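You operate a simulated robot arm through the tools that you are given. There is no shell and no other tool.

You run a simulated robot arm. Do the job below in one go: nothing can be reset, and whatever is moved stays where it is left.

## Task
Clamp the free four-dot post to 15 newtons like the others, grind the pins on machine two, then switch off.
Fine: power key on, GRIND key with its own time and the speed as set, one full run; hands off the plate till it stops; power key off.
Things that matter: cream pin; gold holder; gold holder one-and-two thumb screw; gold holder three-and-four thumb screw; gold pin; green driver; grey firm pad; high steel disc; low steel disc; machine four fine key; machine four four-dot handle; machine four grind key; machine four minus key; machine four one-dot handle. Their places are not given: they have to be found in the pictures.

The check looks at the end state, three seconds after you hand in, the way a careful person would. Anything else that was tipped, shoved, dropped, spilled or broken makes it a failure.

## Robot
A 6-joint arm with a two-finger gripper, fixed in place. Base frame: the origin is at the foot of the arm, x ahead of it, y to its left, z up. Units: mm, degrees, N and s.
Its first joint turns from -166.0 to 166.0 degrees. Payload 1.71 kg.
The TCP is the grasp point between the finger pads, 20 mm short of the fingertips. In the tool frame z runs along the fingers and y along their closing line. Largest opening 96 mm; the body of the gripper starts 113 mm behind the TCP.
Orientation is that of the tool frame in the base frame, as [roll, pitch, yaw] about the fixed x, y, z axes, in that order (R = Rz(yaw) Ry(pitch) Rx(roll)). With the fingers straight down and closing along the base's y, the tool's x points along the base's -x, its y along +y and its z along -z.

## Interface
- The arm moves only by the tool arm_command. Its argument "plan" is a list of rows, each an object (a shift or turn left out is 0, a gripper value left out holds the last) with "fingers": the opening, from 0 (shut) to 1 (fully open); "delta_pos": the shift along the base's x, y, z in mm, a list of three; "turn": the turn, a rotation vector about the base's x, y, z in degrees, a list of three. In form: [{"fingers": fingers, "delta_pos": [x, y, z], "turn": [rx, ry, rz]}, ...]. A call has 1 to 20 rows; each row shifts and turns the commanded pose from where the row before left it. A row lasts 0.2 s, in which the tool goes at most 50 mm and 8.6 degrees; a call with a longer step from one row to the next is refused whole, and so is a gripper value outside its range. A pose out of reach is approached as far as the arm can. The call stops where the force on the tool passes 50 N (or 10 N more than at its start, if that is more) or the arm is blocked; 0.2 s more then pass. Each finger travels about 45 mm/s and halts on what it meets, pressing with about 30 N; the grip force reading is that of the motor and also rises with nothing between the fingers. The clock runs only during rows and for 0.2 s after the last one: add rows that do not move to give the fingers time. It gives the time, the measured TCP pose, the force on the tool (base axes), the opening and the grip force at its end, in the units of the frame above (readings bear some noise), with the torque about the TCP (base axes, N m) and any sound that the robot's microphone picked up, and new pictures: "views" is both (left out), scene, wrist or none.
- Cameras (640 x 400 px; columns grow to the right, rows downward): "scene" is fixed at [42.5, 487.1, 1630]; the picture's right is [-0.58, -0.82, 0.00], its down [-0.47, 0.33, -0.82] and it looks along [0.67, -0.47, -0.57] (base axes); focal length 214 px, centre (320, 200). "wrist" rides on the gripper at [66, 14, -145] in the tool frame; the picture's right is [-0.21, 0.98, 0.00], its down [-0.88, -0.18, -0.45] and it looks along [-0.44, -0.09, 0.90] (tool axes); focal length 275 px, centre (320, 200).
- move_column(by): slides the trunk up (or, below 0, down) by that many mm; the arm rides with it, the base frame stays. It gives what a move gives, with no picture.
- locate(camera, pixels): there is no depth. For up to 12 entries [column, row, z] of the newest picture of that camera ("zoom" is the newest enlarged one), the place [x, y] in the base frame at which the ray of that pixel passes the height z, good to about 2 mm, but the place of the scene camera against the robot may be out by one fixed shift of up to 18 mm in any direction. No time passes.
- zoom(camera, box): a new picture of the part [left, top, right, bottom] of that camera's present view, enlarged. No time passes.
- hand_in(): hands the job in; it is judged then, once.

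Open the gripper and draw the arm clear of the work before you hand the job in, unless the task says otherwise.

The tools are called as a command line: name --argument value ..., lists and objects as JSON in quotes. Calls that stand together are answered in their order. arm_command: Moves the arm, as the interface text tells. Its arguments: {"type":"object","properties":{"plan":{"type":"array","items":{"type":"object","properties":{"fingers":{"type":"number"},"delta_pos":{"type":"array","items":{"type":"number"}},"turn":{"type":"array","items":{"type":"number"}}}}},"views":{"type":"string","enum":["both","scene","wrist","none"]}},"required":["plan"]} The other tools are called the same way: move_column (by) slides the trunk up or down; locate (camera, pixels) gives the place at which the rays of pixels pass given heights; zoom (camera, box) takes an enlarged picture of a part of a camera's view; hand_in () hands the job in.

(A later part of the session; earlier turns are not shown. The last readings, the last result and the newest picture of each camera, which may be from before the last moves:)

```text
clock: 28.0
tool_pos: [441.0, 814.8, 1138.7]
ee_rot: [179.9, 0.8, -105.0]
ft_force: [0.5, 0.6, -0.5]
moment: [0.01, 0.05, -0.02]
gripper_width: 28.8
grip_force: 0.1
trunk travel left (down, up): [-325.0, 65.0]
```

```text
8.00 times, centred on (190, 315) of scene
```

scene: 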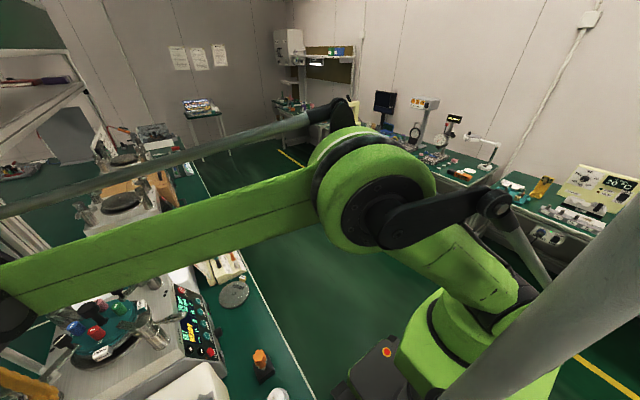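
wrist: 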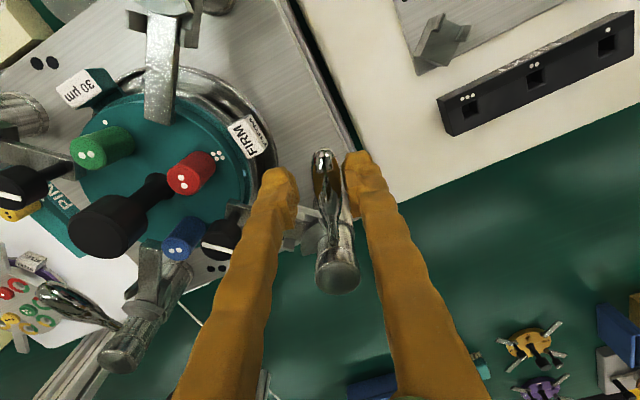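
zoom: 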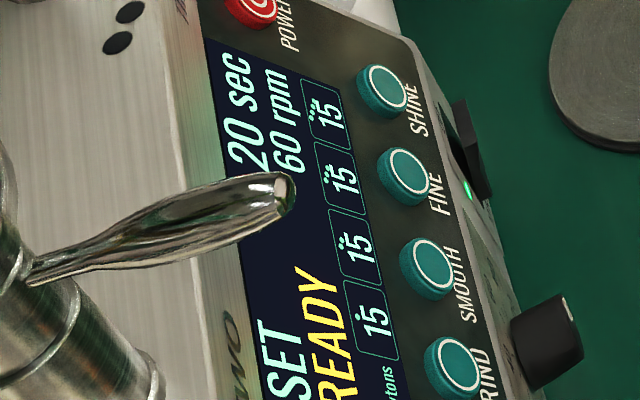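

The handle has settled clear of both pads and box four holds 15 N. I open slightly and lift straight up clear of the post.

arm_command --plan '[{"fingers": 0.42}, {}, {"delta_pos": [0, 0, 20]}, {"delta_pos": [0, 0, 40]}, {"delta_pos": [0, 0, 45]}, {"delta_pos": [0, 0, 45]}, {"delta_pos": [0, 0, 40]}, {}]'

zoom --camera "wrist" --box '[100, 50, 420, 330]'

zoom --camera "scene" --box '[165, 280, 225, 360]'

zoom --camera "scene" --box '[0, 320, 90, 400]'

```text
clock: 29.8
tool_pos: [441.4, 814.7, 1326.6]
ee_rot: [180.0, 0.7, -105.0]
ft_force: [0.4, 0.0, 0.5]
moment: [0.0, -0.01, -0.03]
gripper_width: 40.4
grip_force: 0.1
trunk travel left (down, up): [-325.0, 65.0]
```

scene: 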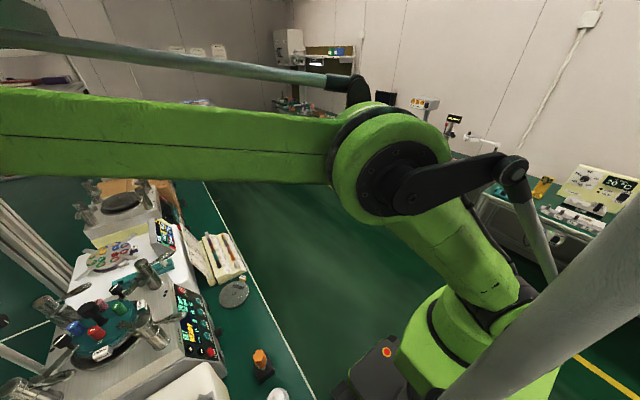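
wrist: 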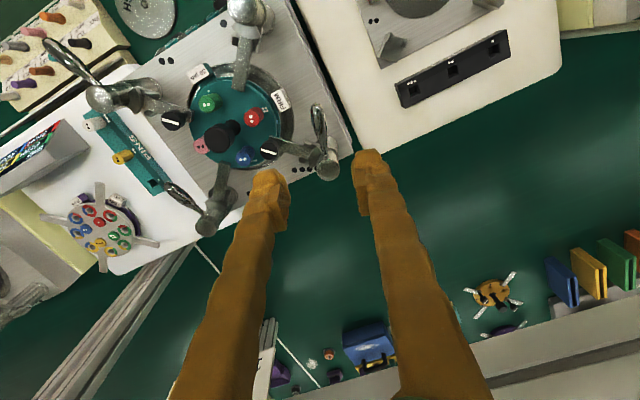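

```text
1.43 times, centred on (260, 190) of wrist
```

zoom: 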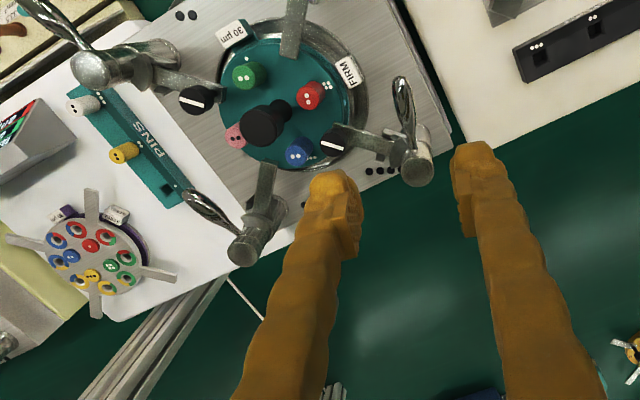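

```text
5.00 times, centred on (195, 320) of scene
```

zoom: 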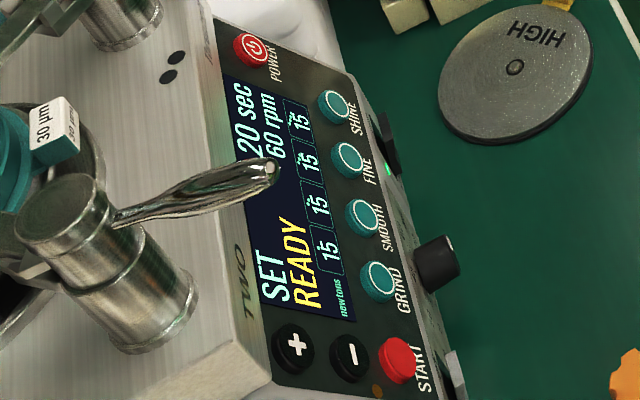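

```text
5.00 times, centred on (45, 360) of scene
```

zoom: 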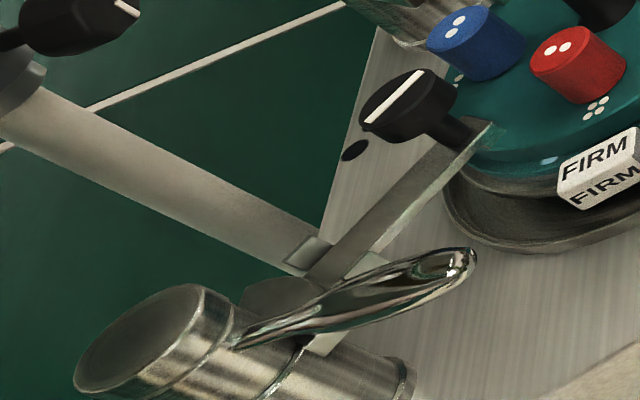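

All four posts show 15 N. Now back to the panel: I return the tool to yaw 180 while retreating to y≈440, close the fingers, then tilt 63° and descend before the GRIND key.

arm_command --plan '[{"fingers": 0, "delta_pos": [5.5, -37.5, 0], "turn": [0, 0, -7.5]}, {"delta_pos": [5.5, -37.5, 0], "turn": [0, 0, -7.5]}, {"delta_pos": [5.5, -37.5, 0], "turn": [0, 0, -7.5]}, {"delta_pos": [5.5, -37.5, 0], "turn": [0, 0, -7.5]}, {"delta_pos": [5.5, -37.5, 0], "turn": [0, 0, -7.5]}, {"delta_pos": [5.5, -37.5, 0], "turn": [0, 0, -7.5]}, {"delta_pos": [5.5, -37.5, -6], "turn": [0, 0, -7.5]}, {"delta_pos": [5.5, -37.5, -20], "turn": [0, 0, -7.5]}, {"delta_pos": [5.5, -37.5, -20], "turn": [0, 0, -7.5]}, {"delta_pos": [5.5, -37.5, -20], "turn": [0, 0, -7.5]}, {"delta_pos": [0, 7.5, -32], "turn": [7.92, 0, 0]}, {"delta_pos": [0, 7.5, -32], "turn": [7.92, 0, 0]}, {"delta_pos": [0, 7.5, -32], "turn": [7.92, 0, 0]}, {"delta_pos": [0, 7.5, -32], "turn": [7.92, 0, 0]}, {"delta_pos": [0, 7.5, -32], "turn": [7.92, 0, 0]}, {"delta_pos": [0, 7.5, -32], "turn": [7.92, 0, 0]}, {"delta_pos": [0, 7.5, -32], "turn": [7.92, 0, 0]}, {"delta_pos": [0, 7.5, -32], "turn": [7.92, 0, 0]}, {}]'

zoom --camera "wrist" --box '[120, 0, 420, 200]'

```text
clock: 33.8
tool_pos: [496.7, 502.5, 1004.6]
ee_rot: [116.7, 0.3, 179.3]
ft_force: [0.8, 0.0, -0.5]
moment: [0.02, 0.02, 0.07]
gripper_width: 0.0
grip_force: 29.3
trunk travel left (down, up): [-325.0, 65.0]
```

scene: 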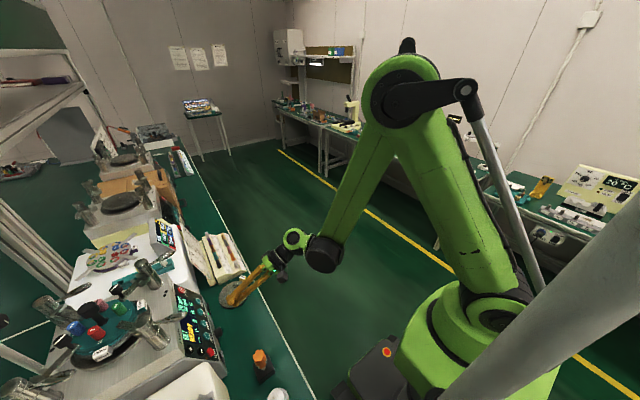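
wrist: 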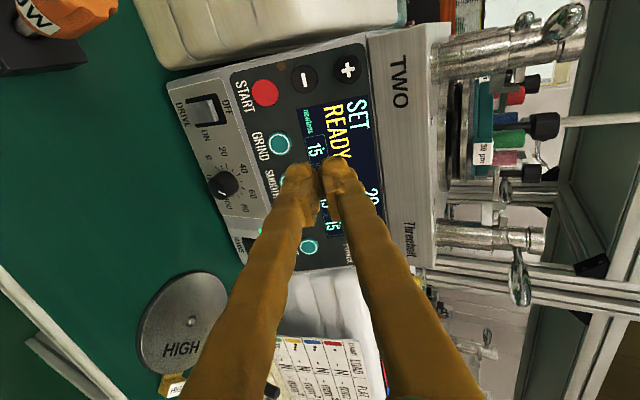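

```text
2.00 times, centred on (270, 100) of wrist
```

zoom: 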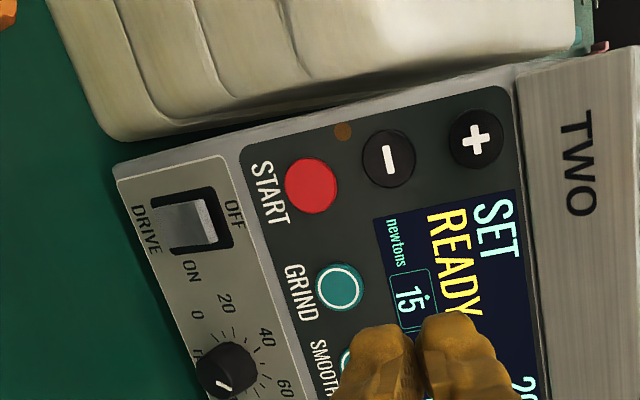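

The DRIVE rocker (at (203,108)) has OFF/ON labels; I compare its tilt with the MAINS rocker which is on.

zoom --camera "wrist" --box '[165, 75, 255, 145]'

zoom --camera "wrist" --box '[200, 210, 290, 280]'

zoom --camera "scene" --box '[205, 340, 235, 375]'

zoom --camera "scene" --box '[195, 290, 225, 325]'

locate --camera "wrist" --pixels '[[278, 144, 890], [278, 144, 900], [278, 144, 910], [265, 92, 890], [265, 92, 900], [265, 92, 910]]'

```text
5.71 times, centred on (210, 110) of wrist
```

zoom: 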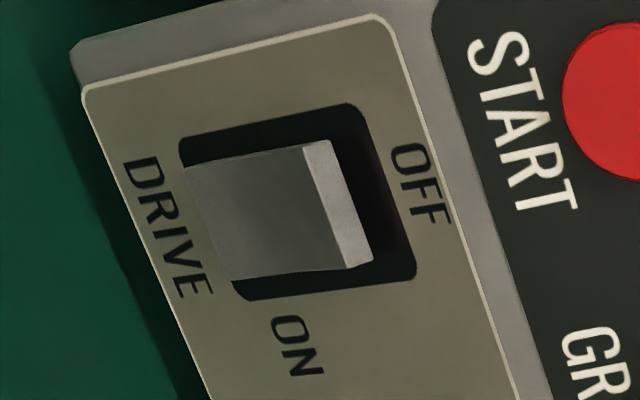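

```text
5.71 times, centred on (245, 245) of wrist
```

zoom: 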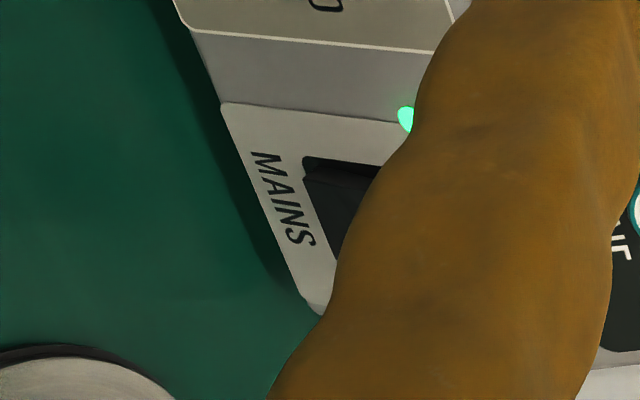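

```text
11.43 times, centred on (220, 358) of scene
```

zoom: 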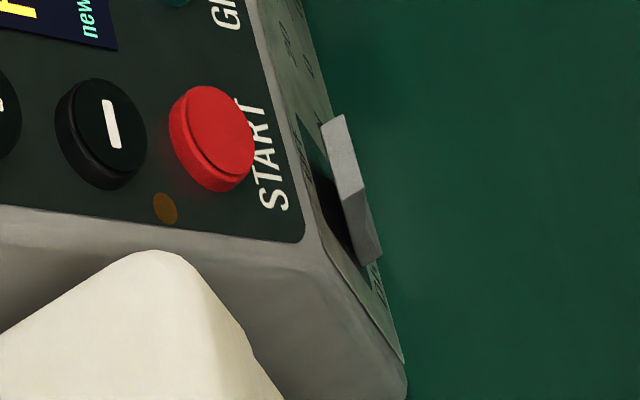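

```text
11.43 times, centred on (210, 308) of scene
```

zoom: 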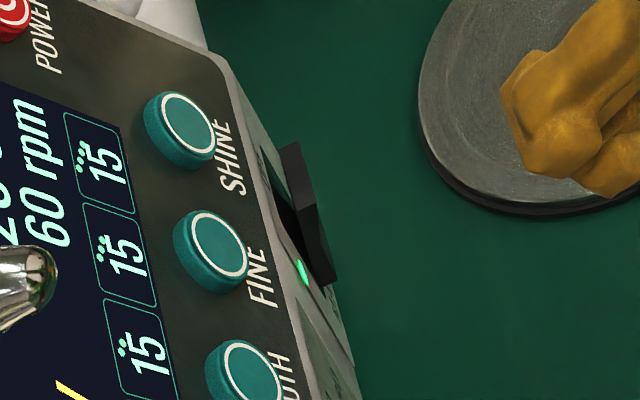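

```text
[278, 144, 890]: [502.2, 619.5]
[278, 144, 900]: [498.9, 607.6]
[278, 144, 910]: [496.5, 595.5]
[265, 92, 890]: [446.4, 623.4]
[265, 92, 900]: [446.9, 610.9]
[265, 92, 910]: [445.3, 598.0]
```

Both rockers sit the same way (lower end in = ON) and the display says READY. GRIND key is at about (498,611,899). I move to 30 mm off it.

arm_command --plan '[{"delta_pos": [0.3, 21.3, -27.7]}, {"delta_pos": [0.3, 21.3, -27.7]}, {"delta_pos": [0.2, 21.2, -27.7]}, {}]' --views "wrist"

zoom --camera "wrist" --box '[230, 90, 390, 220]'

zoom --camera "scene" --box '[170, 300, 230, 360]'

```text
clock: 34.8
tool_pos: [502.7, 567.4, 926.0]
ee_rot: [116.9, 0.2, 179.4]
ft_force: [-0.9, 0.7, 1.3]
moment: [0.02, -0.02, 0.02]
gripper_width: 0.1
grip_force: 29.0
out of reach, approached as far as the arm can: row 3
trunk travel left (down, up): [-325.0, 65.0]
```

wrist: 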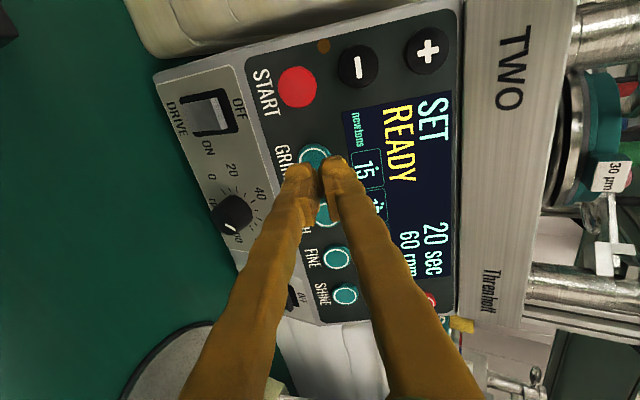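

```text
3.08 times, centred on (310, 155) of wrist
```

zoom: 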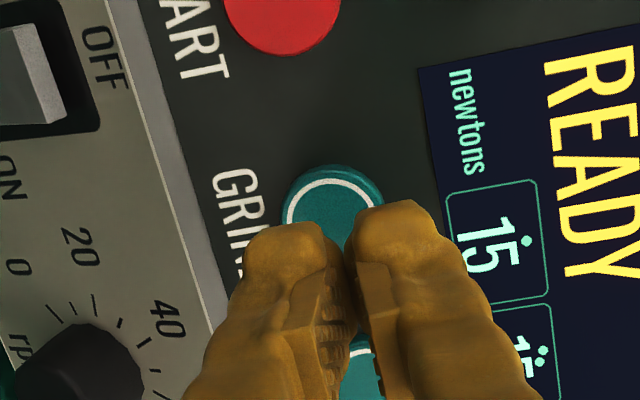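

```text
6.67 times, centred on (200, 330) of scene
```

zoom: 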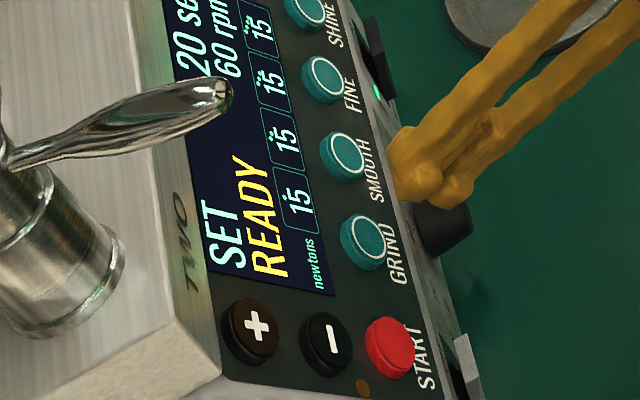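

The arm hit its reach limit at this low height, so I back off and up, then lower the trunk 150 mm to get a better arm posture.

arm_command --plan '[{"delta_pos": [0, -18, 20]}, {"delta_pos": [0, -18, 40]}, {"delta_pos": [0, -18, 40]}, {"delta_pos": [0, -18, 40]}, {"delta_pos": [0, -18, 40]}, {}]' --views "none"

move_column --by -150

```text
clock: 36.2
tool_pos: [501.8, 476.1, 1106.5]
ee_rot: [116.8, 0.3, 179.3]
ft_force: [0.0, 0.9, 1.1]
moment: [-0.01, -0.02, -0.06]
gripper_width: 0.0
grip_force: 29.6
trunk travel left (down, up): [-325.0, 65.0]
```

```text
clock: 38.0
tool_pos: [501.0, 476.5, 955.5]
ee_rot: [116.7, 0.3, 179.2]
ft_force: [0.3, 0.3, 0.4]
moment: [-0.02, 0.0, 0.0]
gripper_width: 0.1
grip_force: 30.0
trunk travel left (down, up): [-175.0, 215.0]
```

Now at (501,476,955) with trunk lower. I return to the pre-press point 30 mm off the GRIND key (key ≈ (499.5,611,899)).

arm_command --plan '[{"delta_pos": [-0.5, 29.9, -11.4]}, {"delta_pos": [-0.5, 29.9, -11.4]}, {"delta_pos": [-0.5, 29.9, -11.4]}, {}]' --views "wrist"

zoom --camera "wrist" --box '[230, 90, 390, 220]'

zoom --camera "scene" --box '[170, 300, 230, 360]'

```text
clock: 39.0
tool_pos: [500.0, 567.1, 919.2]
ee_rot: [116.7, 0.3, 179.2]
ft_force: [0.5, 0.5, 0.0]
moment: [-0.01, 0.0, 0.0]
gripper_width: 0.1
grip_force: 29.5
trunk travel left (down, up): [-175.0, 215.0]
```

wrist: 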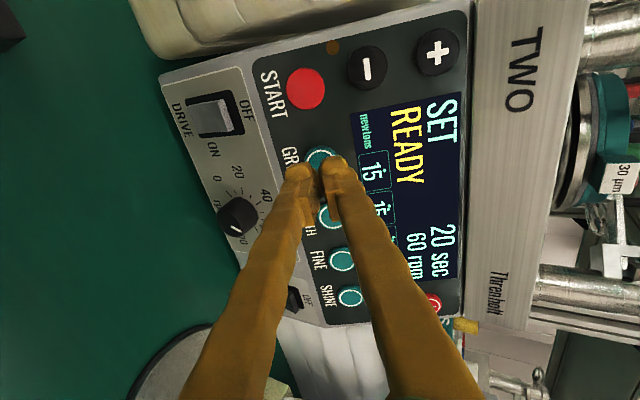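

```text
3.08 times, centred on (310, 155) of wrist
```

zoom: 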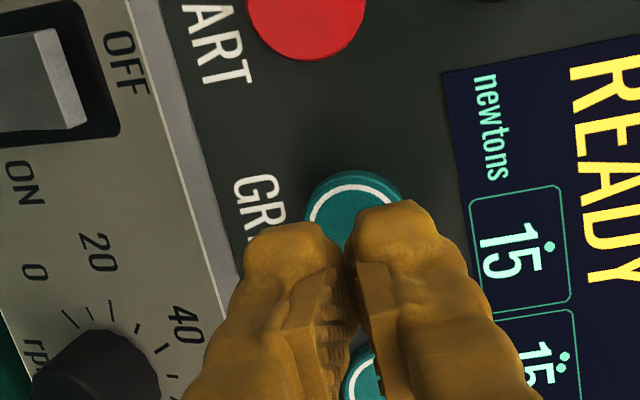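

```text
6.67 times, centred on (200, 330) of scene
```

zoom: 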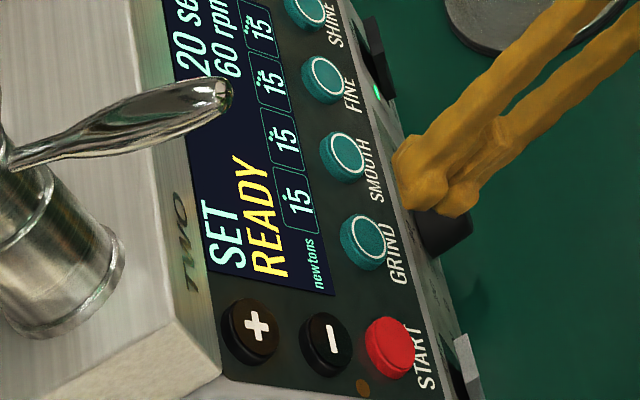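

GRIND key is centred ((321,161) vs axis (320,164)). I nudge −1.5 mm in x and advance 20 mm along the normal, then read.

arm_command --plan '[{"delta_pos": [-1.5, 8.9, -4.5]}, {"delta_pos": [0, 8.9, -4.5]}, {}]' --views "none"

zoom --camera "scene" --box '[170, 300, 230, 360]'

```text
clock: 39.8
tool_pos: [497.2, 583.7, 912.1]
ee_rot: [116.6, 0.2, 179.3]
ft_force: [-0.5, -0.2, 0.2]
moment: [0.02, -0.02, 0.01]
gripper_width: 0.1
grip_force: 29.1
trunk travel left (down, up): [-175.0, 215.0]
```

```text
6.67 times, centred on (200, 330) of scene
```

zoom: 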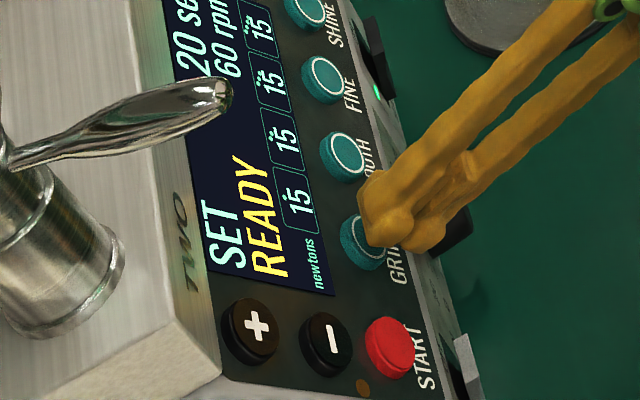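

No contact yet (forces ≈0); the tips are close in front of GRIND. I advance 4 mm more.

arm_command --plan '[{"delta_pos": [0, 3.6, -1.8]}, {}]' --views "none"

zoom --camera "scene" --box '[170, 300, 230, 360]'

```text
clock: 40.4
tool_pos: [499.0, 588.7, 909.4]
ee_rot: [116.7, 0.4, 179.2]
ft_force: [-0.3, 0.0, 0.4]
moment: [0.01, 0.01, -0.03]
gripper_width: 0.0
grip_force: 29.5
trunk travel left (down, up): [-175.0, 215.0]
```

```text
6.67 times, centred on (200, 330) of scene
```

zoom: 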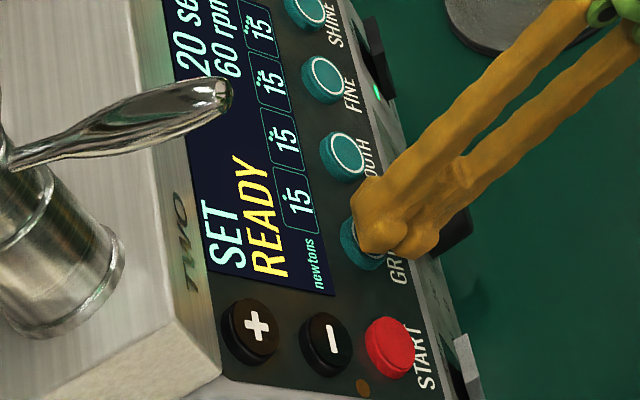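

Still no force; 3 mm more.

arm_command --plan '[{"delta_pos": [0, 2.7, -1.3]}, {}]' --views "none"

zoom --camera "scene" --box '[170, 300, 230, 360]'

```text
clock: 41.0
tool_pos: [497.8, 590.0, 909.2]
ee_rot: [116.6, 0.3, 179.3]
ft_force: [0.1, -0.3, -0.5]
moment: [0.0, 0.0, 0.0]
gripper_width: 0.0
grip_force: 29.2
trunk travel left (down, up): [-175.0, 215.0]
```

```text
6.67 times, centred on (200, 330) of scene
```

zoom: 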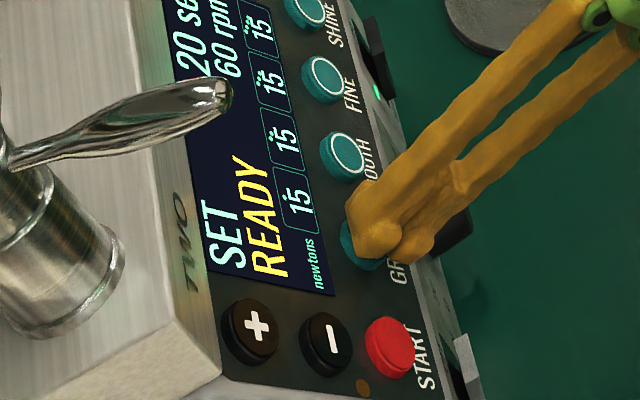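

Close to the key face now, no contact force yet; 3 mm more.

arm_command --plan '[{"delta_pos": [0, 2.7, -1.3]}, {}]' --views "none"

zoom --camera "scene" --box '[170, 300, 230, 360]'

```text
clock: 41.5
tool_pos: [498.2, 594.1, 908.3]
ee_rot: [116.7, 0.3, 179.2]
ft_force: [0.2, -1.1, 1.2]
moment: [0.02, 0.0, 0.03]
gripper_width: 0.0
grip_force: 29.6
trunk travel left (down, up): [-175.0, 215.0]
heard: click
```

```text
6.67 times, centred on (200, 330) of scene
```

zoom: 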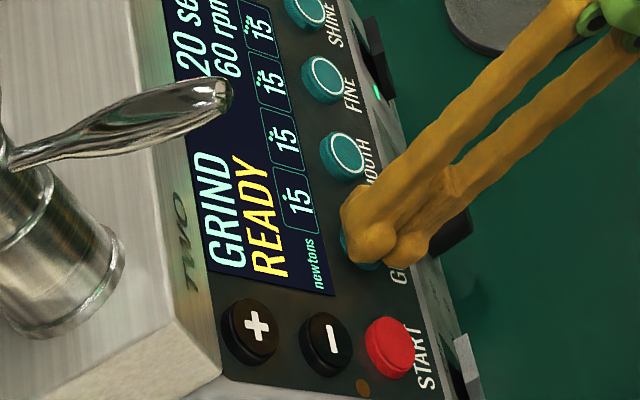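

A click, and the display reads "GRIND / READY". I back off 35 mm and read the full display before START.

arm_command --plan '[{"delta_pos": [0, -13.4, 6.7]}, {"delta_pos": [0, -18, 9]}, {}]' --views "wrist"

zoom --camera "scene" --box '[165, 280, 225, 360]'

zoom --camera "wrist" --box '[220, 20, 480, 300]'

```text
clock: 42.4
tool_pos: [497.4, 561.8, 923.2]
ee_rot: [116.7, 0.4, 179.3]
ft_force: [0.4, 0.0, -0.4]
moment: [-0.02, 0.0, -0.02]
gripper_width: 0.0
grip_force: 29.4
trunk travel left (down, up): [-175.0, 215.0]
```

wrist: 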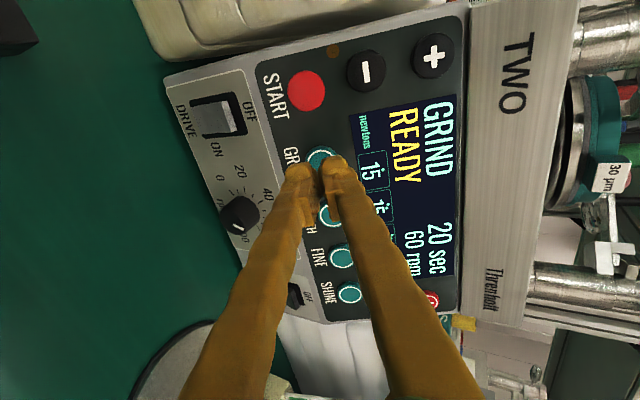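

```text
5.00 times, centred on (195, 320) of scene
```

zoom: 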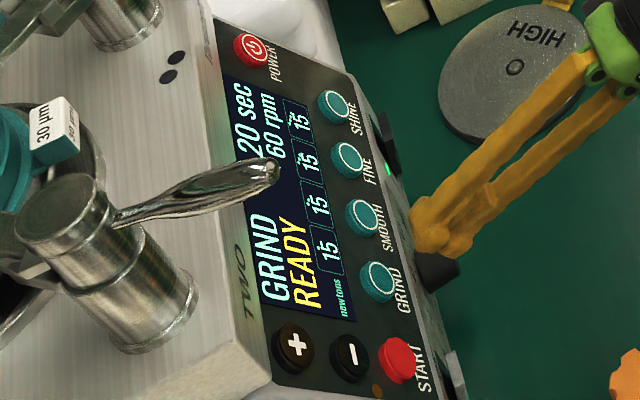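

```text
1.43 times, centred on (350, 160) of wrist
```

zoom: 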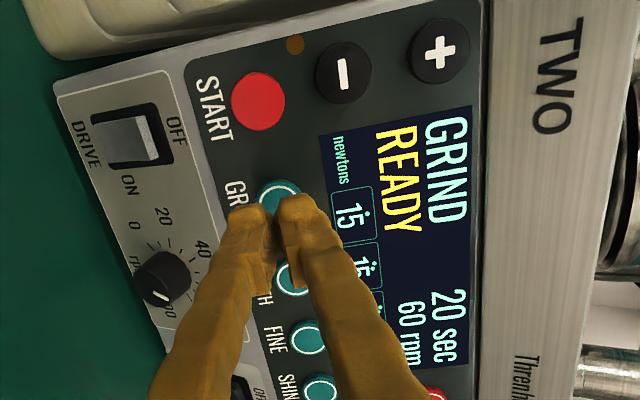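

All set: GRIND READY, 20 sec, 60 rpm, 15 N ×4. I move 50 mm in −x in front of the START key and check the alignment.

arm_command --plan '[{"delta_pos": [-25, 0, 0]}, {"delta_pos": [-25, 0, 0]}, {}]' --views "wrist"

zoom --camera "wrist" --box '[230, 90, 390, 220]'

zoom --camera "scene" --box '[180, 310, 240, 370]'

```text
clock: 43.1
tool_pos: [447.8, 561.6, 923.3]
ee_rot: [116.7, 0.3, 179.3]
ft_force: [-0.6, 1.1, 0.7]
moment: [-0.05, -0.03, -0.03]
gripper_width: 0.0
grip_force: 29.4
trunk travel left (down, up): [-175.0, 215.0]
```

wrist: 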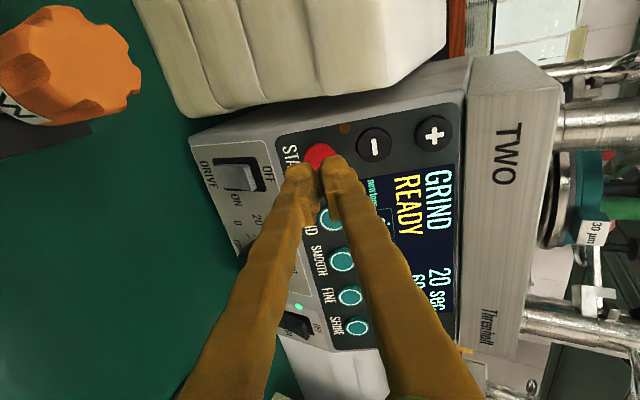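

```text
3.08 times, centred on (310, 155) of wrist
```

zoom: 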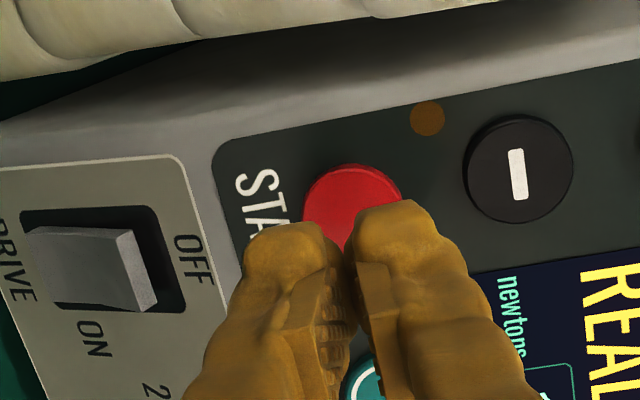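

```text
6.67 times, centred on (210, 340) of scene
```

zoom: 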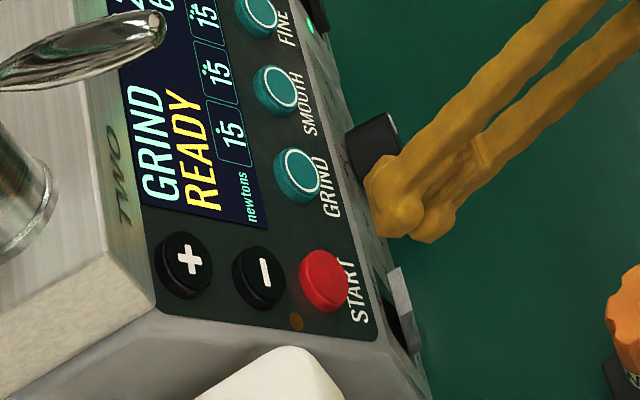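

START is centred within 2 mm. I nudge −1.5 mm in x and advance 27 mm along the normal, then by small steps until the click.

arm_command --plan '[{"delta_pos": [-1.5, 12, -6]}, {"delta_pos": [0, 12, -6]}, {}]' --views "none"

zoom --camera "scene" --box '[180, 310, 240, 370]'

```text
clock: 44.0
tool_pos: [446.3, 586.1, 911.8]
ee_rot: [116.8, 0.3, 179.4]
ft_force: [0.3, 0.6, 0.4]
moment: [-0.03, 0.0, -0.01]
gripper_width: 0.0
grip_force: 29.8
trunk travel left (down, up): [-175.0, 215.0]
```

```text
6.67 times, centred on (210, 340) of scene
```

zoom: 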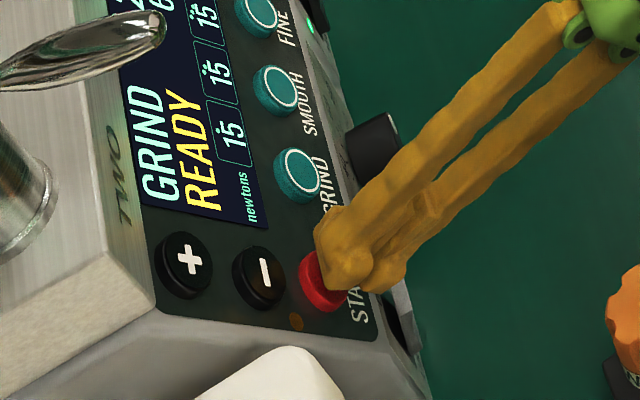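

The tips hover just over START with no force. I advance in 3 mm steps.

arm_command --plan '[{"delta_pos": [0, 3.6, -1.8]}, {}]' --views "none"

```text
clock: 44.5
tool_pos: [447.6, 589.5, 909.8]
ee_rot: [116.7, 0.3, 179.3]
ft_force: [0.1, 0.3, -0.8]
moment: [0.0, 0.01, 0.0]
gripper_width: 0.0
grip_force: 29.7
trunk travel left (down, up): [-175.0, 215.0]
```

No click yet; 3 mm more.

arm_command --plan '[{"delta_pos": [0, 2.7, -1.3]}, {}]' --views "none"

zoom --camera "scene" --box '[180, 310, 240, 370]'

```text
clock: 45.1
tool_pos: [446.8, 591.2, 908.9]
ee_rot: [116.7, 0.3, 179.4]
ft_force: [-0.7, 0.0, 0.3]
moment: [0.02, 0.0, 0.01]
gripper_width: 0.1
grip_force: 30.0
trunk travel left (down, up): [-175.0, 215.0]
```

```text
6.67 times, centred on (210, 340) of scene
```

zoom: 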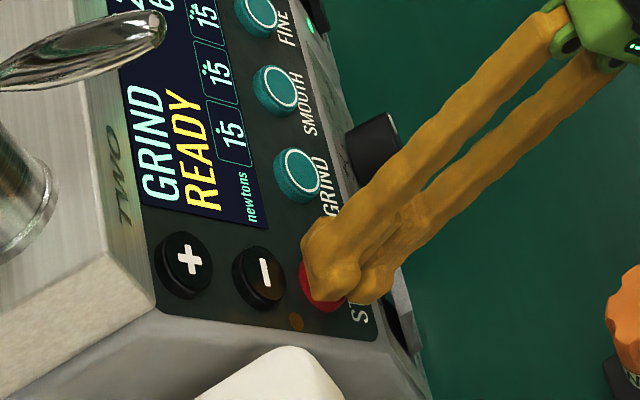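

Still READY; 3 mm more.

arm_command --plan '[{"delta_pos": [0, 2.7, -1.3]}, {}]' --views "none"

zoom --camera "scene" --box '[180, 310, 240, 370]'

```text
clock: 45.8
tool_pos: [447.6, 594.1, 908.5]
ee_rot: [116.6, 0.3, 179.3]
ft_force: [1.6, -3.3, 2.6]
moment: [0.04, 0.01, -0.02]
gripper_width: 0.0
grip_force: 29.6
trunk travel left (down, up): [-175.0, 215.0]
heard: click
```

```text
6.67 times, centred on (210, 340) of scene
```

zoom: 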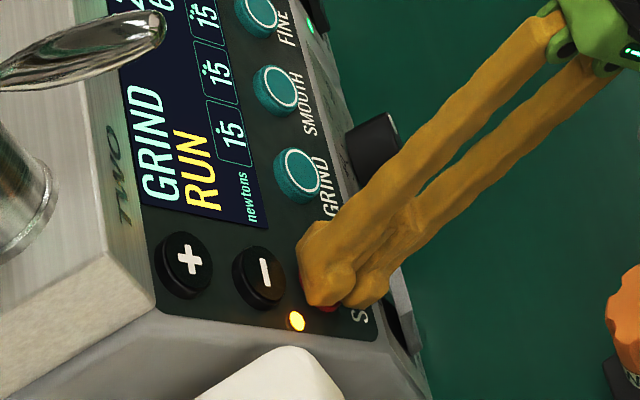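

The display reads "GRIND RUN" and the lamp is lit. I back off from the panel at once and hold clear while it runs.

arm_command --plan '[{"delta_pos": [0, -13.4, 6.7]}, {"delta_pos": [0, -30, 20]}, {"delta_pos": [0, -30, 20]}, {}]' --views "scene"

zoom --camera "scene" --box '[165, 280, 225, 360]'

zoom --camera "scene" --box '[30, 270, 190, 380]'

```text
clock: 46.8
tool_pos: [446.9, 520.6, 955.6]
ee_rot: [116.6, 0.3, 179.3]
ft_force: [-0.6, -0.5, -0.1]
moment: [0.01, -0.01, -0.01]
gripper_width: 0.0
grip_force: 29.4
trunk travel left (down, up): [-175.0, 215.0]
```

scene: 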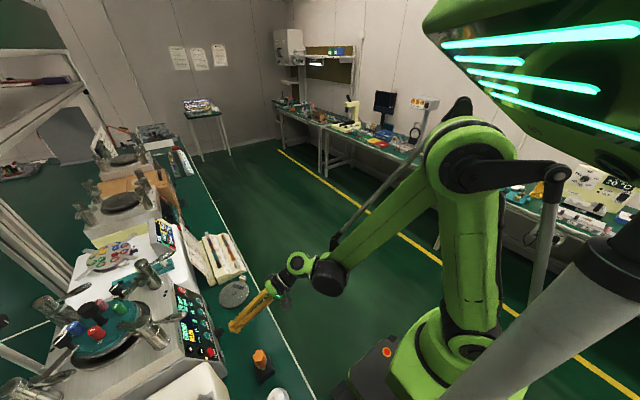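

```text
5.00 times, centred on (195, 320) of scene
```

zoom: 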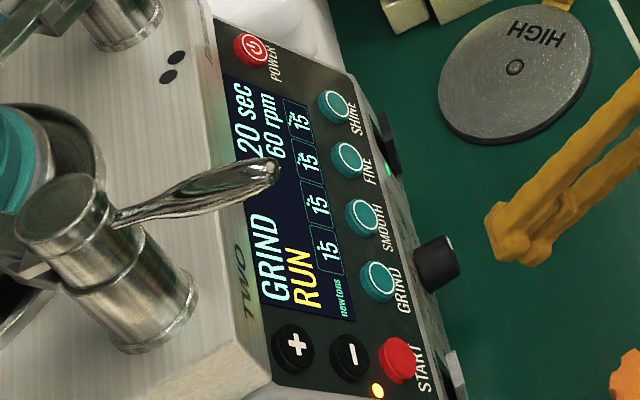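

```text
3.64 times, centred on (110, 325) of scene
```

zoom: 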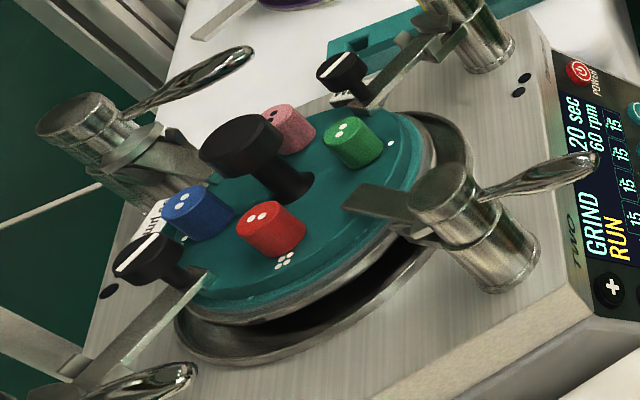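

The plate turns under the holder with the posts holding. While it runs I move, well clear of the plate, to a standoff before the POWER key and wait.

arm_command --plan '[{"delta_pos": [42.4, 3.9, 11.9]}, {"delta_pos": [42.4, 3.9, 11.9]}, {"delta_pos": [42.4, 3.9, 11.9]}, {"delta_pos": [42.4, 3.9, 11.9]}, {"delta_pos": [42.4, 3.9, 11.9]}, {}, {}, {}, {}, {}, {}, {}, {}, {}, {}, {}, {}, {}, {}, {}]' --views "scene"

zoom --camera "scene" --box '[165, 280, 225, 360]'

```text
clock: 51.0
tool_pos: [659.3, 539.4, 1012.0]
ee_rot: [116.8, 0.3, 179.2]
ft_force: [-0.1, -0.1, 0.1]
moment: [-0.01, -0.01, 0.03]
gripper_width: 0.0
grip_force: 29.6
trunk travel left (down, up): [-175.0, 215.0]
```

scene: 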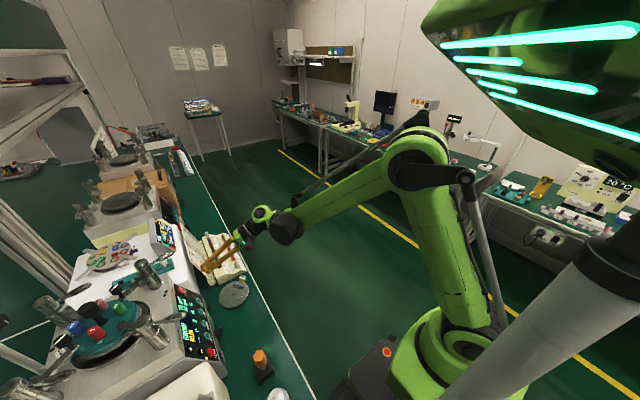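

```text
5.00 times, centred on (195, 320) of scene
```

zoom: 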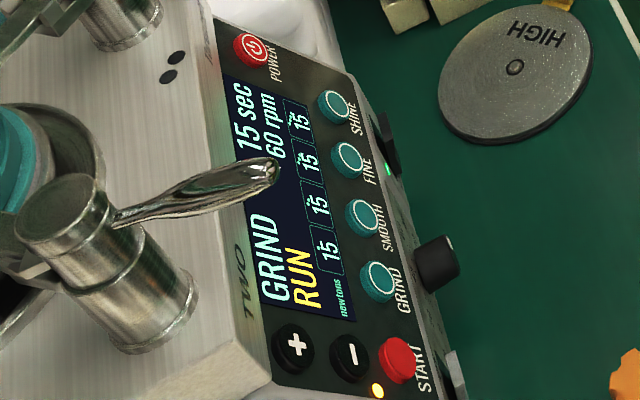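

The display counts down: 15 sec left, still RUN with 15 N ×4. I wait.

arm_command --plan '[{}, {}, {}, {}, {}, {}, {}, {}, {}, {}, {}, {}, {}, {}, {}, {}, {}, {}, {}, {}]' --views "none"

arm_command --plan '[{}, {}, {}, {}, {}, {}, {}, {}, {}, {}, {}, {}, {}, {}, {}, {}, {}, {}, {}, {}]' --views "none"

arm_command --plan '[{}, {}, {}, {}, {}, {}, {}, {}, {}, {}, {}, {}, {}, {}, {}, {}, {}, {}, {}, {}]' --views "scene"

zoom --camera "scene" --box '[165, 280, 225, 360]'

```text
clock: 55.1
tool_pos: [659.5, 540.4, 1013.9]
ee_rot: [116.6, 0.3, 179.3]
ft_force: [0.0, 1.0, -0.2]
moment: [-0.01, 0.0, 0.02]
gripper_width: 0.1
grip_force: 29.1
trunk travel left (down, up): [-175.0, 215.0]
```

```text
clock: 59.4
tool_pos: [660.2, 539.5, 1012.5]
ee_rot: [116.6, 0.2, 179.3]
ft_force: [-0.3, -0.6, -0.3]
moment: [0.01, 0.02, -0.03]
gripper_width: 0.0
grip_force: 29.4
trunk travel left (down, up): [-175.0, 215.0]
```

```text
clock: 63.5
tool_pos: [659.9, 539.0, 1011.4]
ee_rot: [116.7, 0.3, 179.3]
ft_force: [0.1, 0.4, 0.2]
moment: [-0.02, 0.01, -0.05]
gripper_width: 0.0
grip_force: 29.6
trunk travel left (down, up): [-175.0, 215.0]
```

scene: 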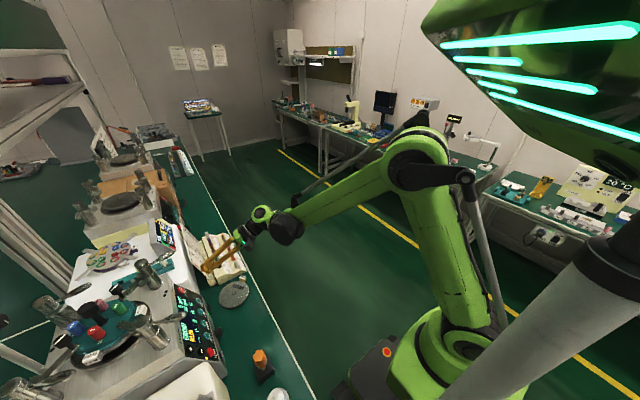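

```text
5.00 times, centred on (195, 320) of scene
```

zoom: 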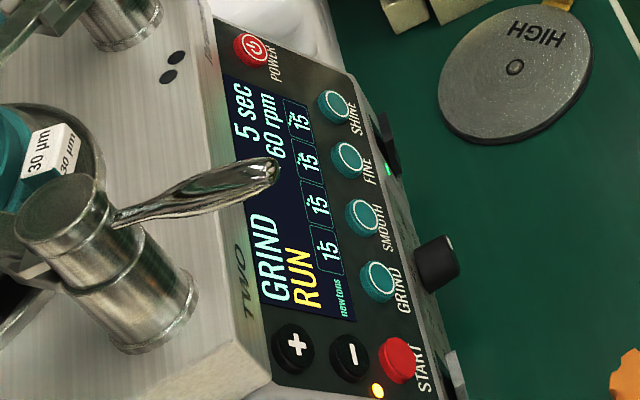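

5 seconds remain on the display; I keep waiting.

arm_command --plan '[{}, {}, {}, {}, {}, {}, {}, {}, {}, {}, {}, {}, {}, {}, {}, {}, {}, {}, {}, {}]' --views "none"

arm_command --plan '[{}, {}, {}, {}, {}, {}, {}, {}, {}, {}, {}, {}, {}, {}, {}]' --views "both"

zoom --camera "scene" --box '[165, 280, 225, 360]'

zoom --camera "scene" --box '[30, 270, 190, 380]'

```text
clock: 67.8
tool_pos: [658.1, 540.4, 1013.3]
ee_rot: [116.7, 0.2, 179.3]
ft_force: [-0.1, -0.2, 0.8]
moment: [0.04, -0.02, 0.0]
gripper_width: 0.0
grip_force: 29.6
trunk travel left (down, up): [-175.0, 215.0]
```

```text
clock: 71.0
tool_pos: [660.1, 540.9, 1012.7]
ee_rot: [116.6, 0.3, 179.3]
ft_force: [-0.2, 0.0, 1.2]
moment: [0.01, -0.03, -0.03]
gripper_width: 0.2
grip_force: 29.3
trunk travel left (down, up): [-175.0, 215.0]
```

scene: 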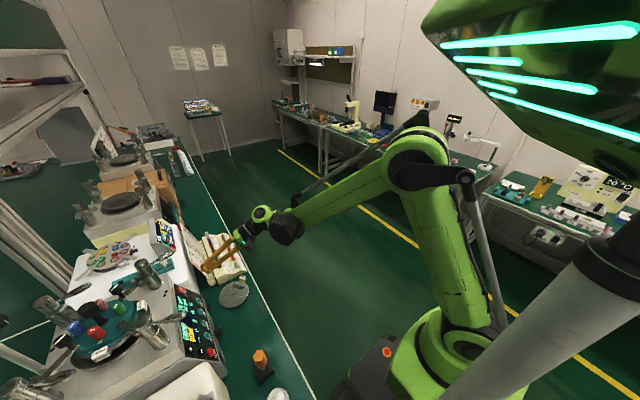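
wrist: 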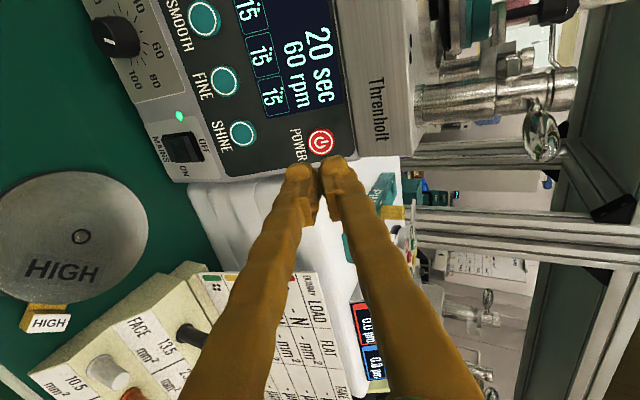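

```text
5.00 times, centred on (195, 320) of scene
```

zoom: 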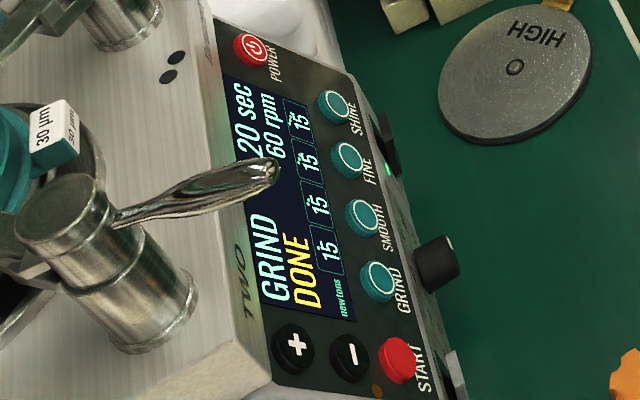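

```text
3.64 times, centred on (110, 325) of scene
```

zoom: 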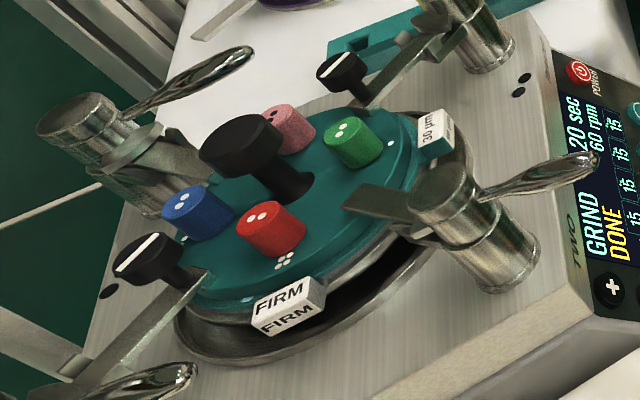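

"GRIND DONE", lamp off, plate stopped. Now the POWER key: I advance along the normal to ~20 mm off the key and check alignment.

arm_command --plan '[{"delta_pos": [0, 29, -14]}, {"delta_pos": [0, 29, -14]}, {}]' --views "wrist"

zoom --camera "wrist" --box '[270, 110, 390, 200]'

zoom --camera "scene" --box '[160, 265, 220, 305]'

```text
clock: 71.8
tool_pos: [659.9, 599.1, 983.8]
ee_rot: [116.7, 0.2, 179.4]
ft_force: [0.5, -0.4, 0.0]
moment: [-0.01, -0.01, 0.05]
gripper_width: 0.0
grip_force: 30.0
trunk travel left (down, up): [-175.0, 215.0]
```

wrist: 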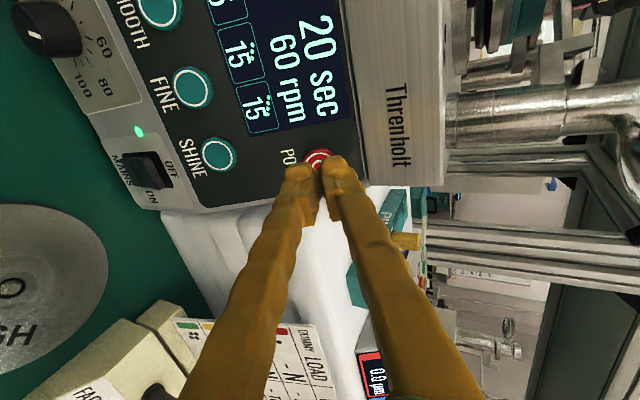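

```text
4.44 times, centred on (330, 155) of wrist
```

zoom: 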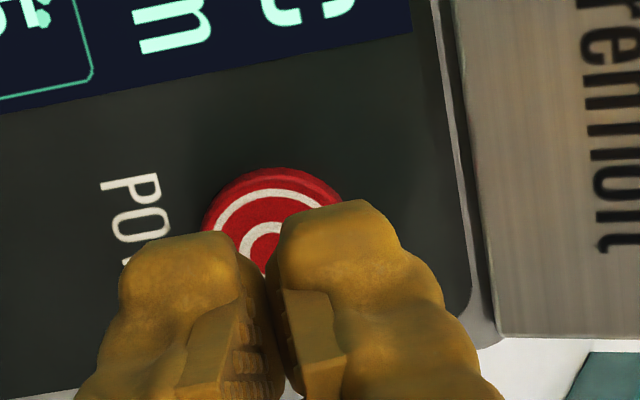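

```text
10.00 times, centred on (190, 285) of scene
```

zoom: 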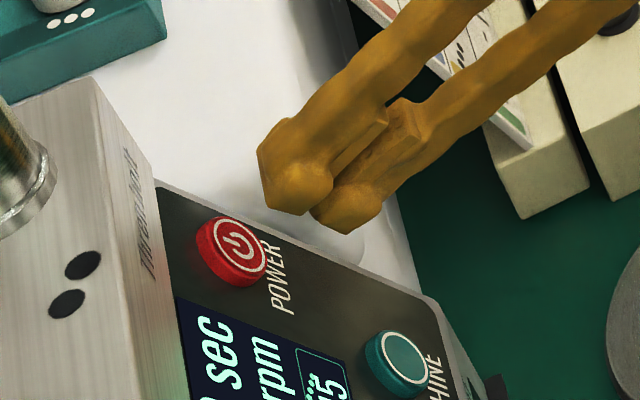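

Aligned (key centre ≈(319,164)). I advance 16 mm, then small steps until the click.

arm_command --plan '[{"delta_pos": [0, 7.2, -3.6]}, {"delta_pos": [0, 7.2, -3.6]}, {}]' --views "none"

```text
clock: 72.5
tool_pos: [658.5, 613.2, 977.6]
ee_rot: [116.7, 0.3, 179.3]
ft_force: [0.1, 0.0, 0.0]
moment: [0.0, 0.01, 0.0]
gripper_width: 0.0
grip_force: 29.5
trunk travel left (down, up): [-175.0, 215.0]
```

No contact yet; 4 mm more.

arm_command --plan '[{"delta_pos": [0, 3.6, -1.8]}, {}]' --views "none"

zoom --camera "scene" --box '[165, 280, 225, 360]'

```text
clock: 73.2
tool_pos: [658.6, 616.9, 976.3]
ee_rot: [116.7, 0.4, 179.3]
ft_force: [-0.5, 0.2, 0.6]
moment: [-0.03, -0.01, -0.02]
gripper_width: 0.0
grip_force: 29.4
trunk travel left (down, up): [-175.0, 215.0]
```

```text
5.00 times, centred on (195, 320) of scene
```

zoom: 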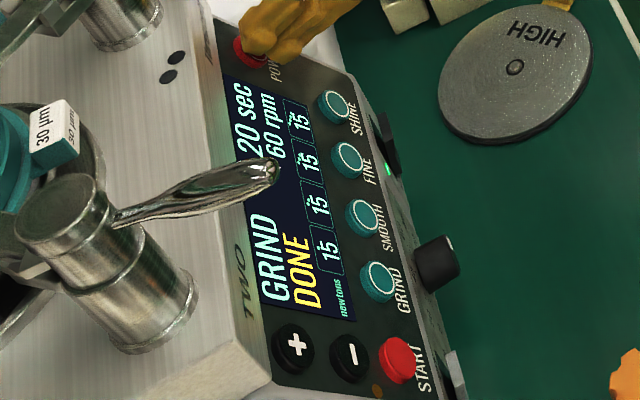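

Still on (DONE); 3 mm more.

arm_command --plan '[{"delta_pos": [0, 2.7, -1.3]}, {}]' --views "none"

zoom --camera "scene" --box '[165, 280, 225, 360]'

```text
clock: 73.8
tool_pos: [659.3, 620.1, 974.2]
ee_rot: [116.7, 0.3, 179.3]
ft_force: [-0.1, 0.2, -1.5]
moment: [0.0, 0.01, -0.02]
gripper_width: 0.0
grip_force: 29.6
trunk travel left (down, up): [-175.0, 215.0]
```

```text
5.00 times, centred on (195, 320) of scene
```

zoom: 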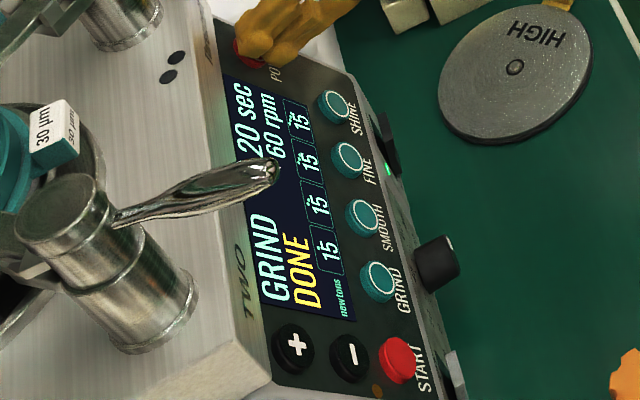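

Not yet clicked; 2.5 mm more.

arm_command --plan '[{"delta_pos": [0, 2.2, -1.1]}, {}]' --views "none"

zoom --camera "scene" --box '[165, 280, 225, 360]'

```text
clock: 74.3
tool_pos: [658.1, 621.9, 972.5]
ee_rot: [116.8, 0.3, 179.3]
ft_force: [-0.6, -2.5, 2.3]
moment: [0.06, 0.01, 0.01]
gripper_width: 0.0
grip_force: 29.5
trunk travel left (down, up): [-175.0, 215.0]
heard: click
```

```text
5.00 times, centred on (195, 320) of scene
```

zoom: 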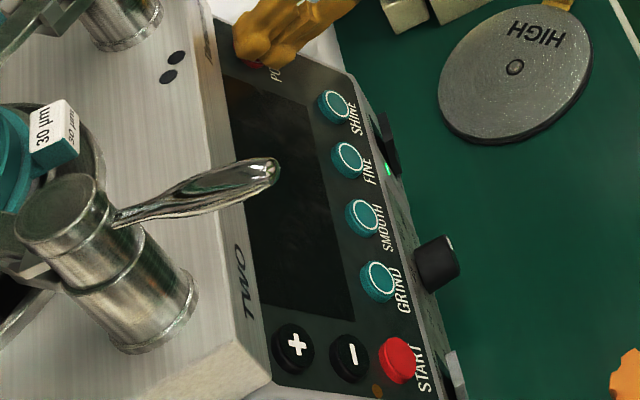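

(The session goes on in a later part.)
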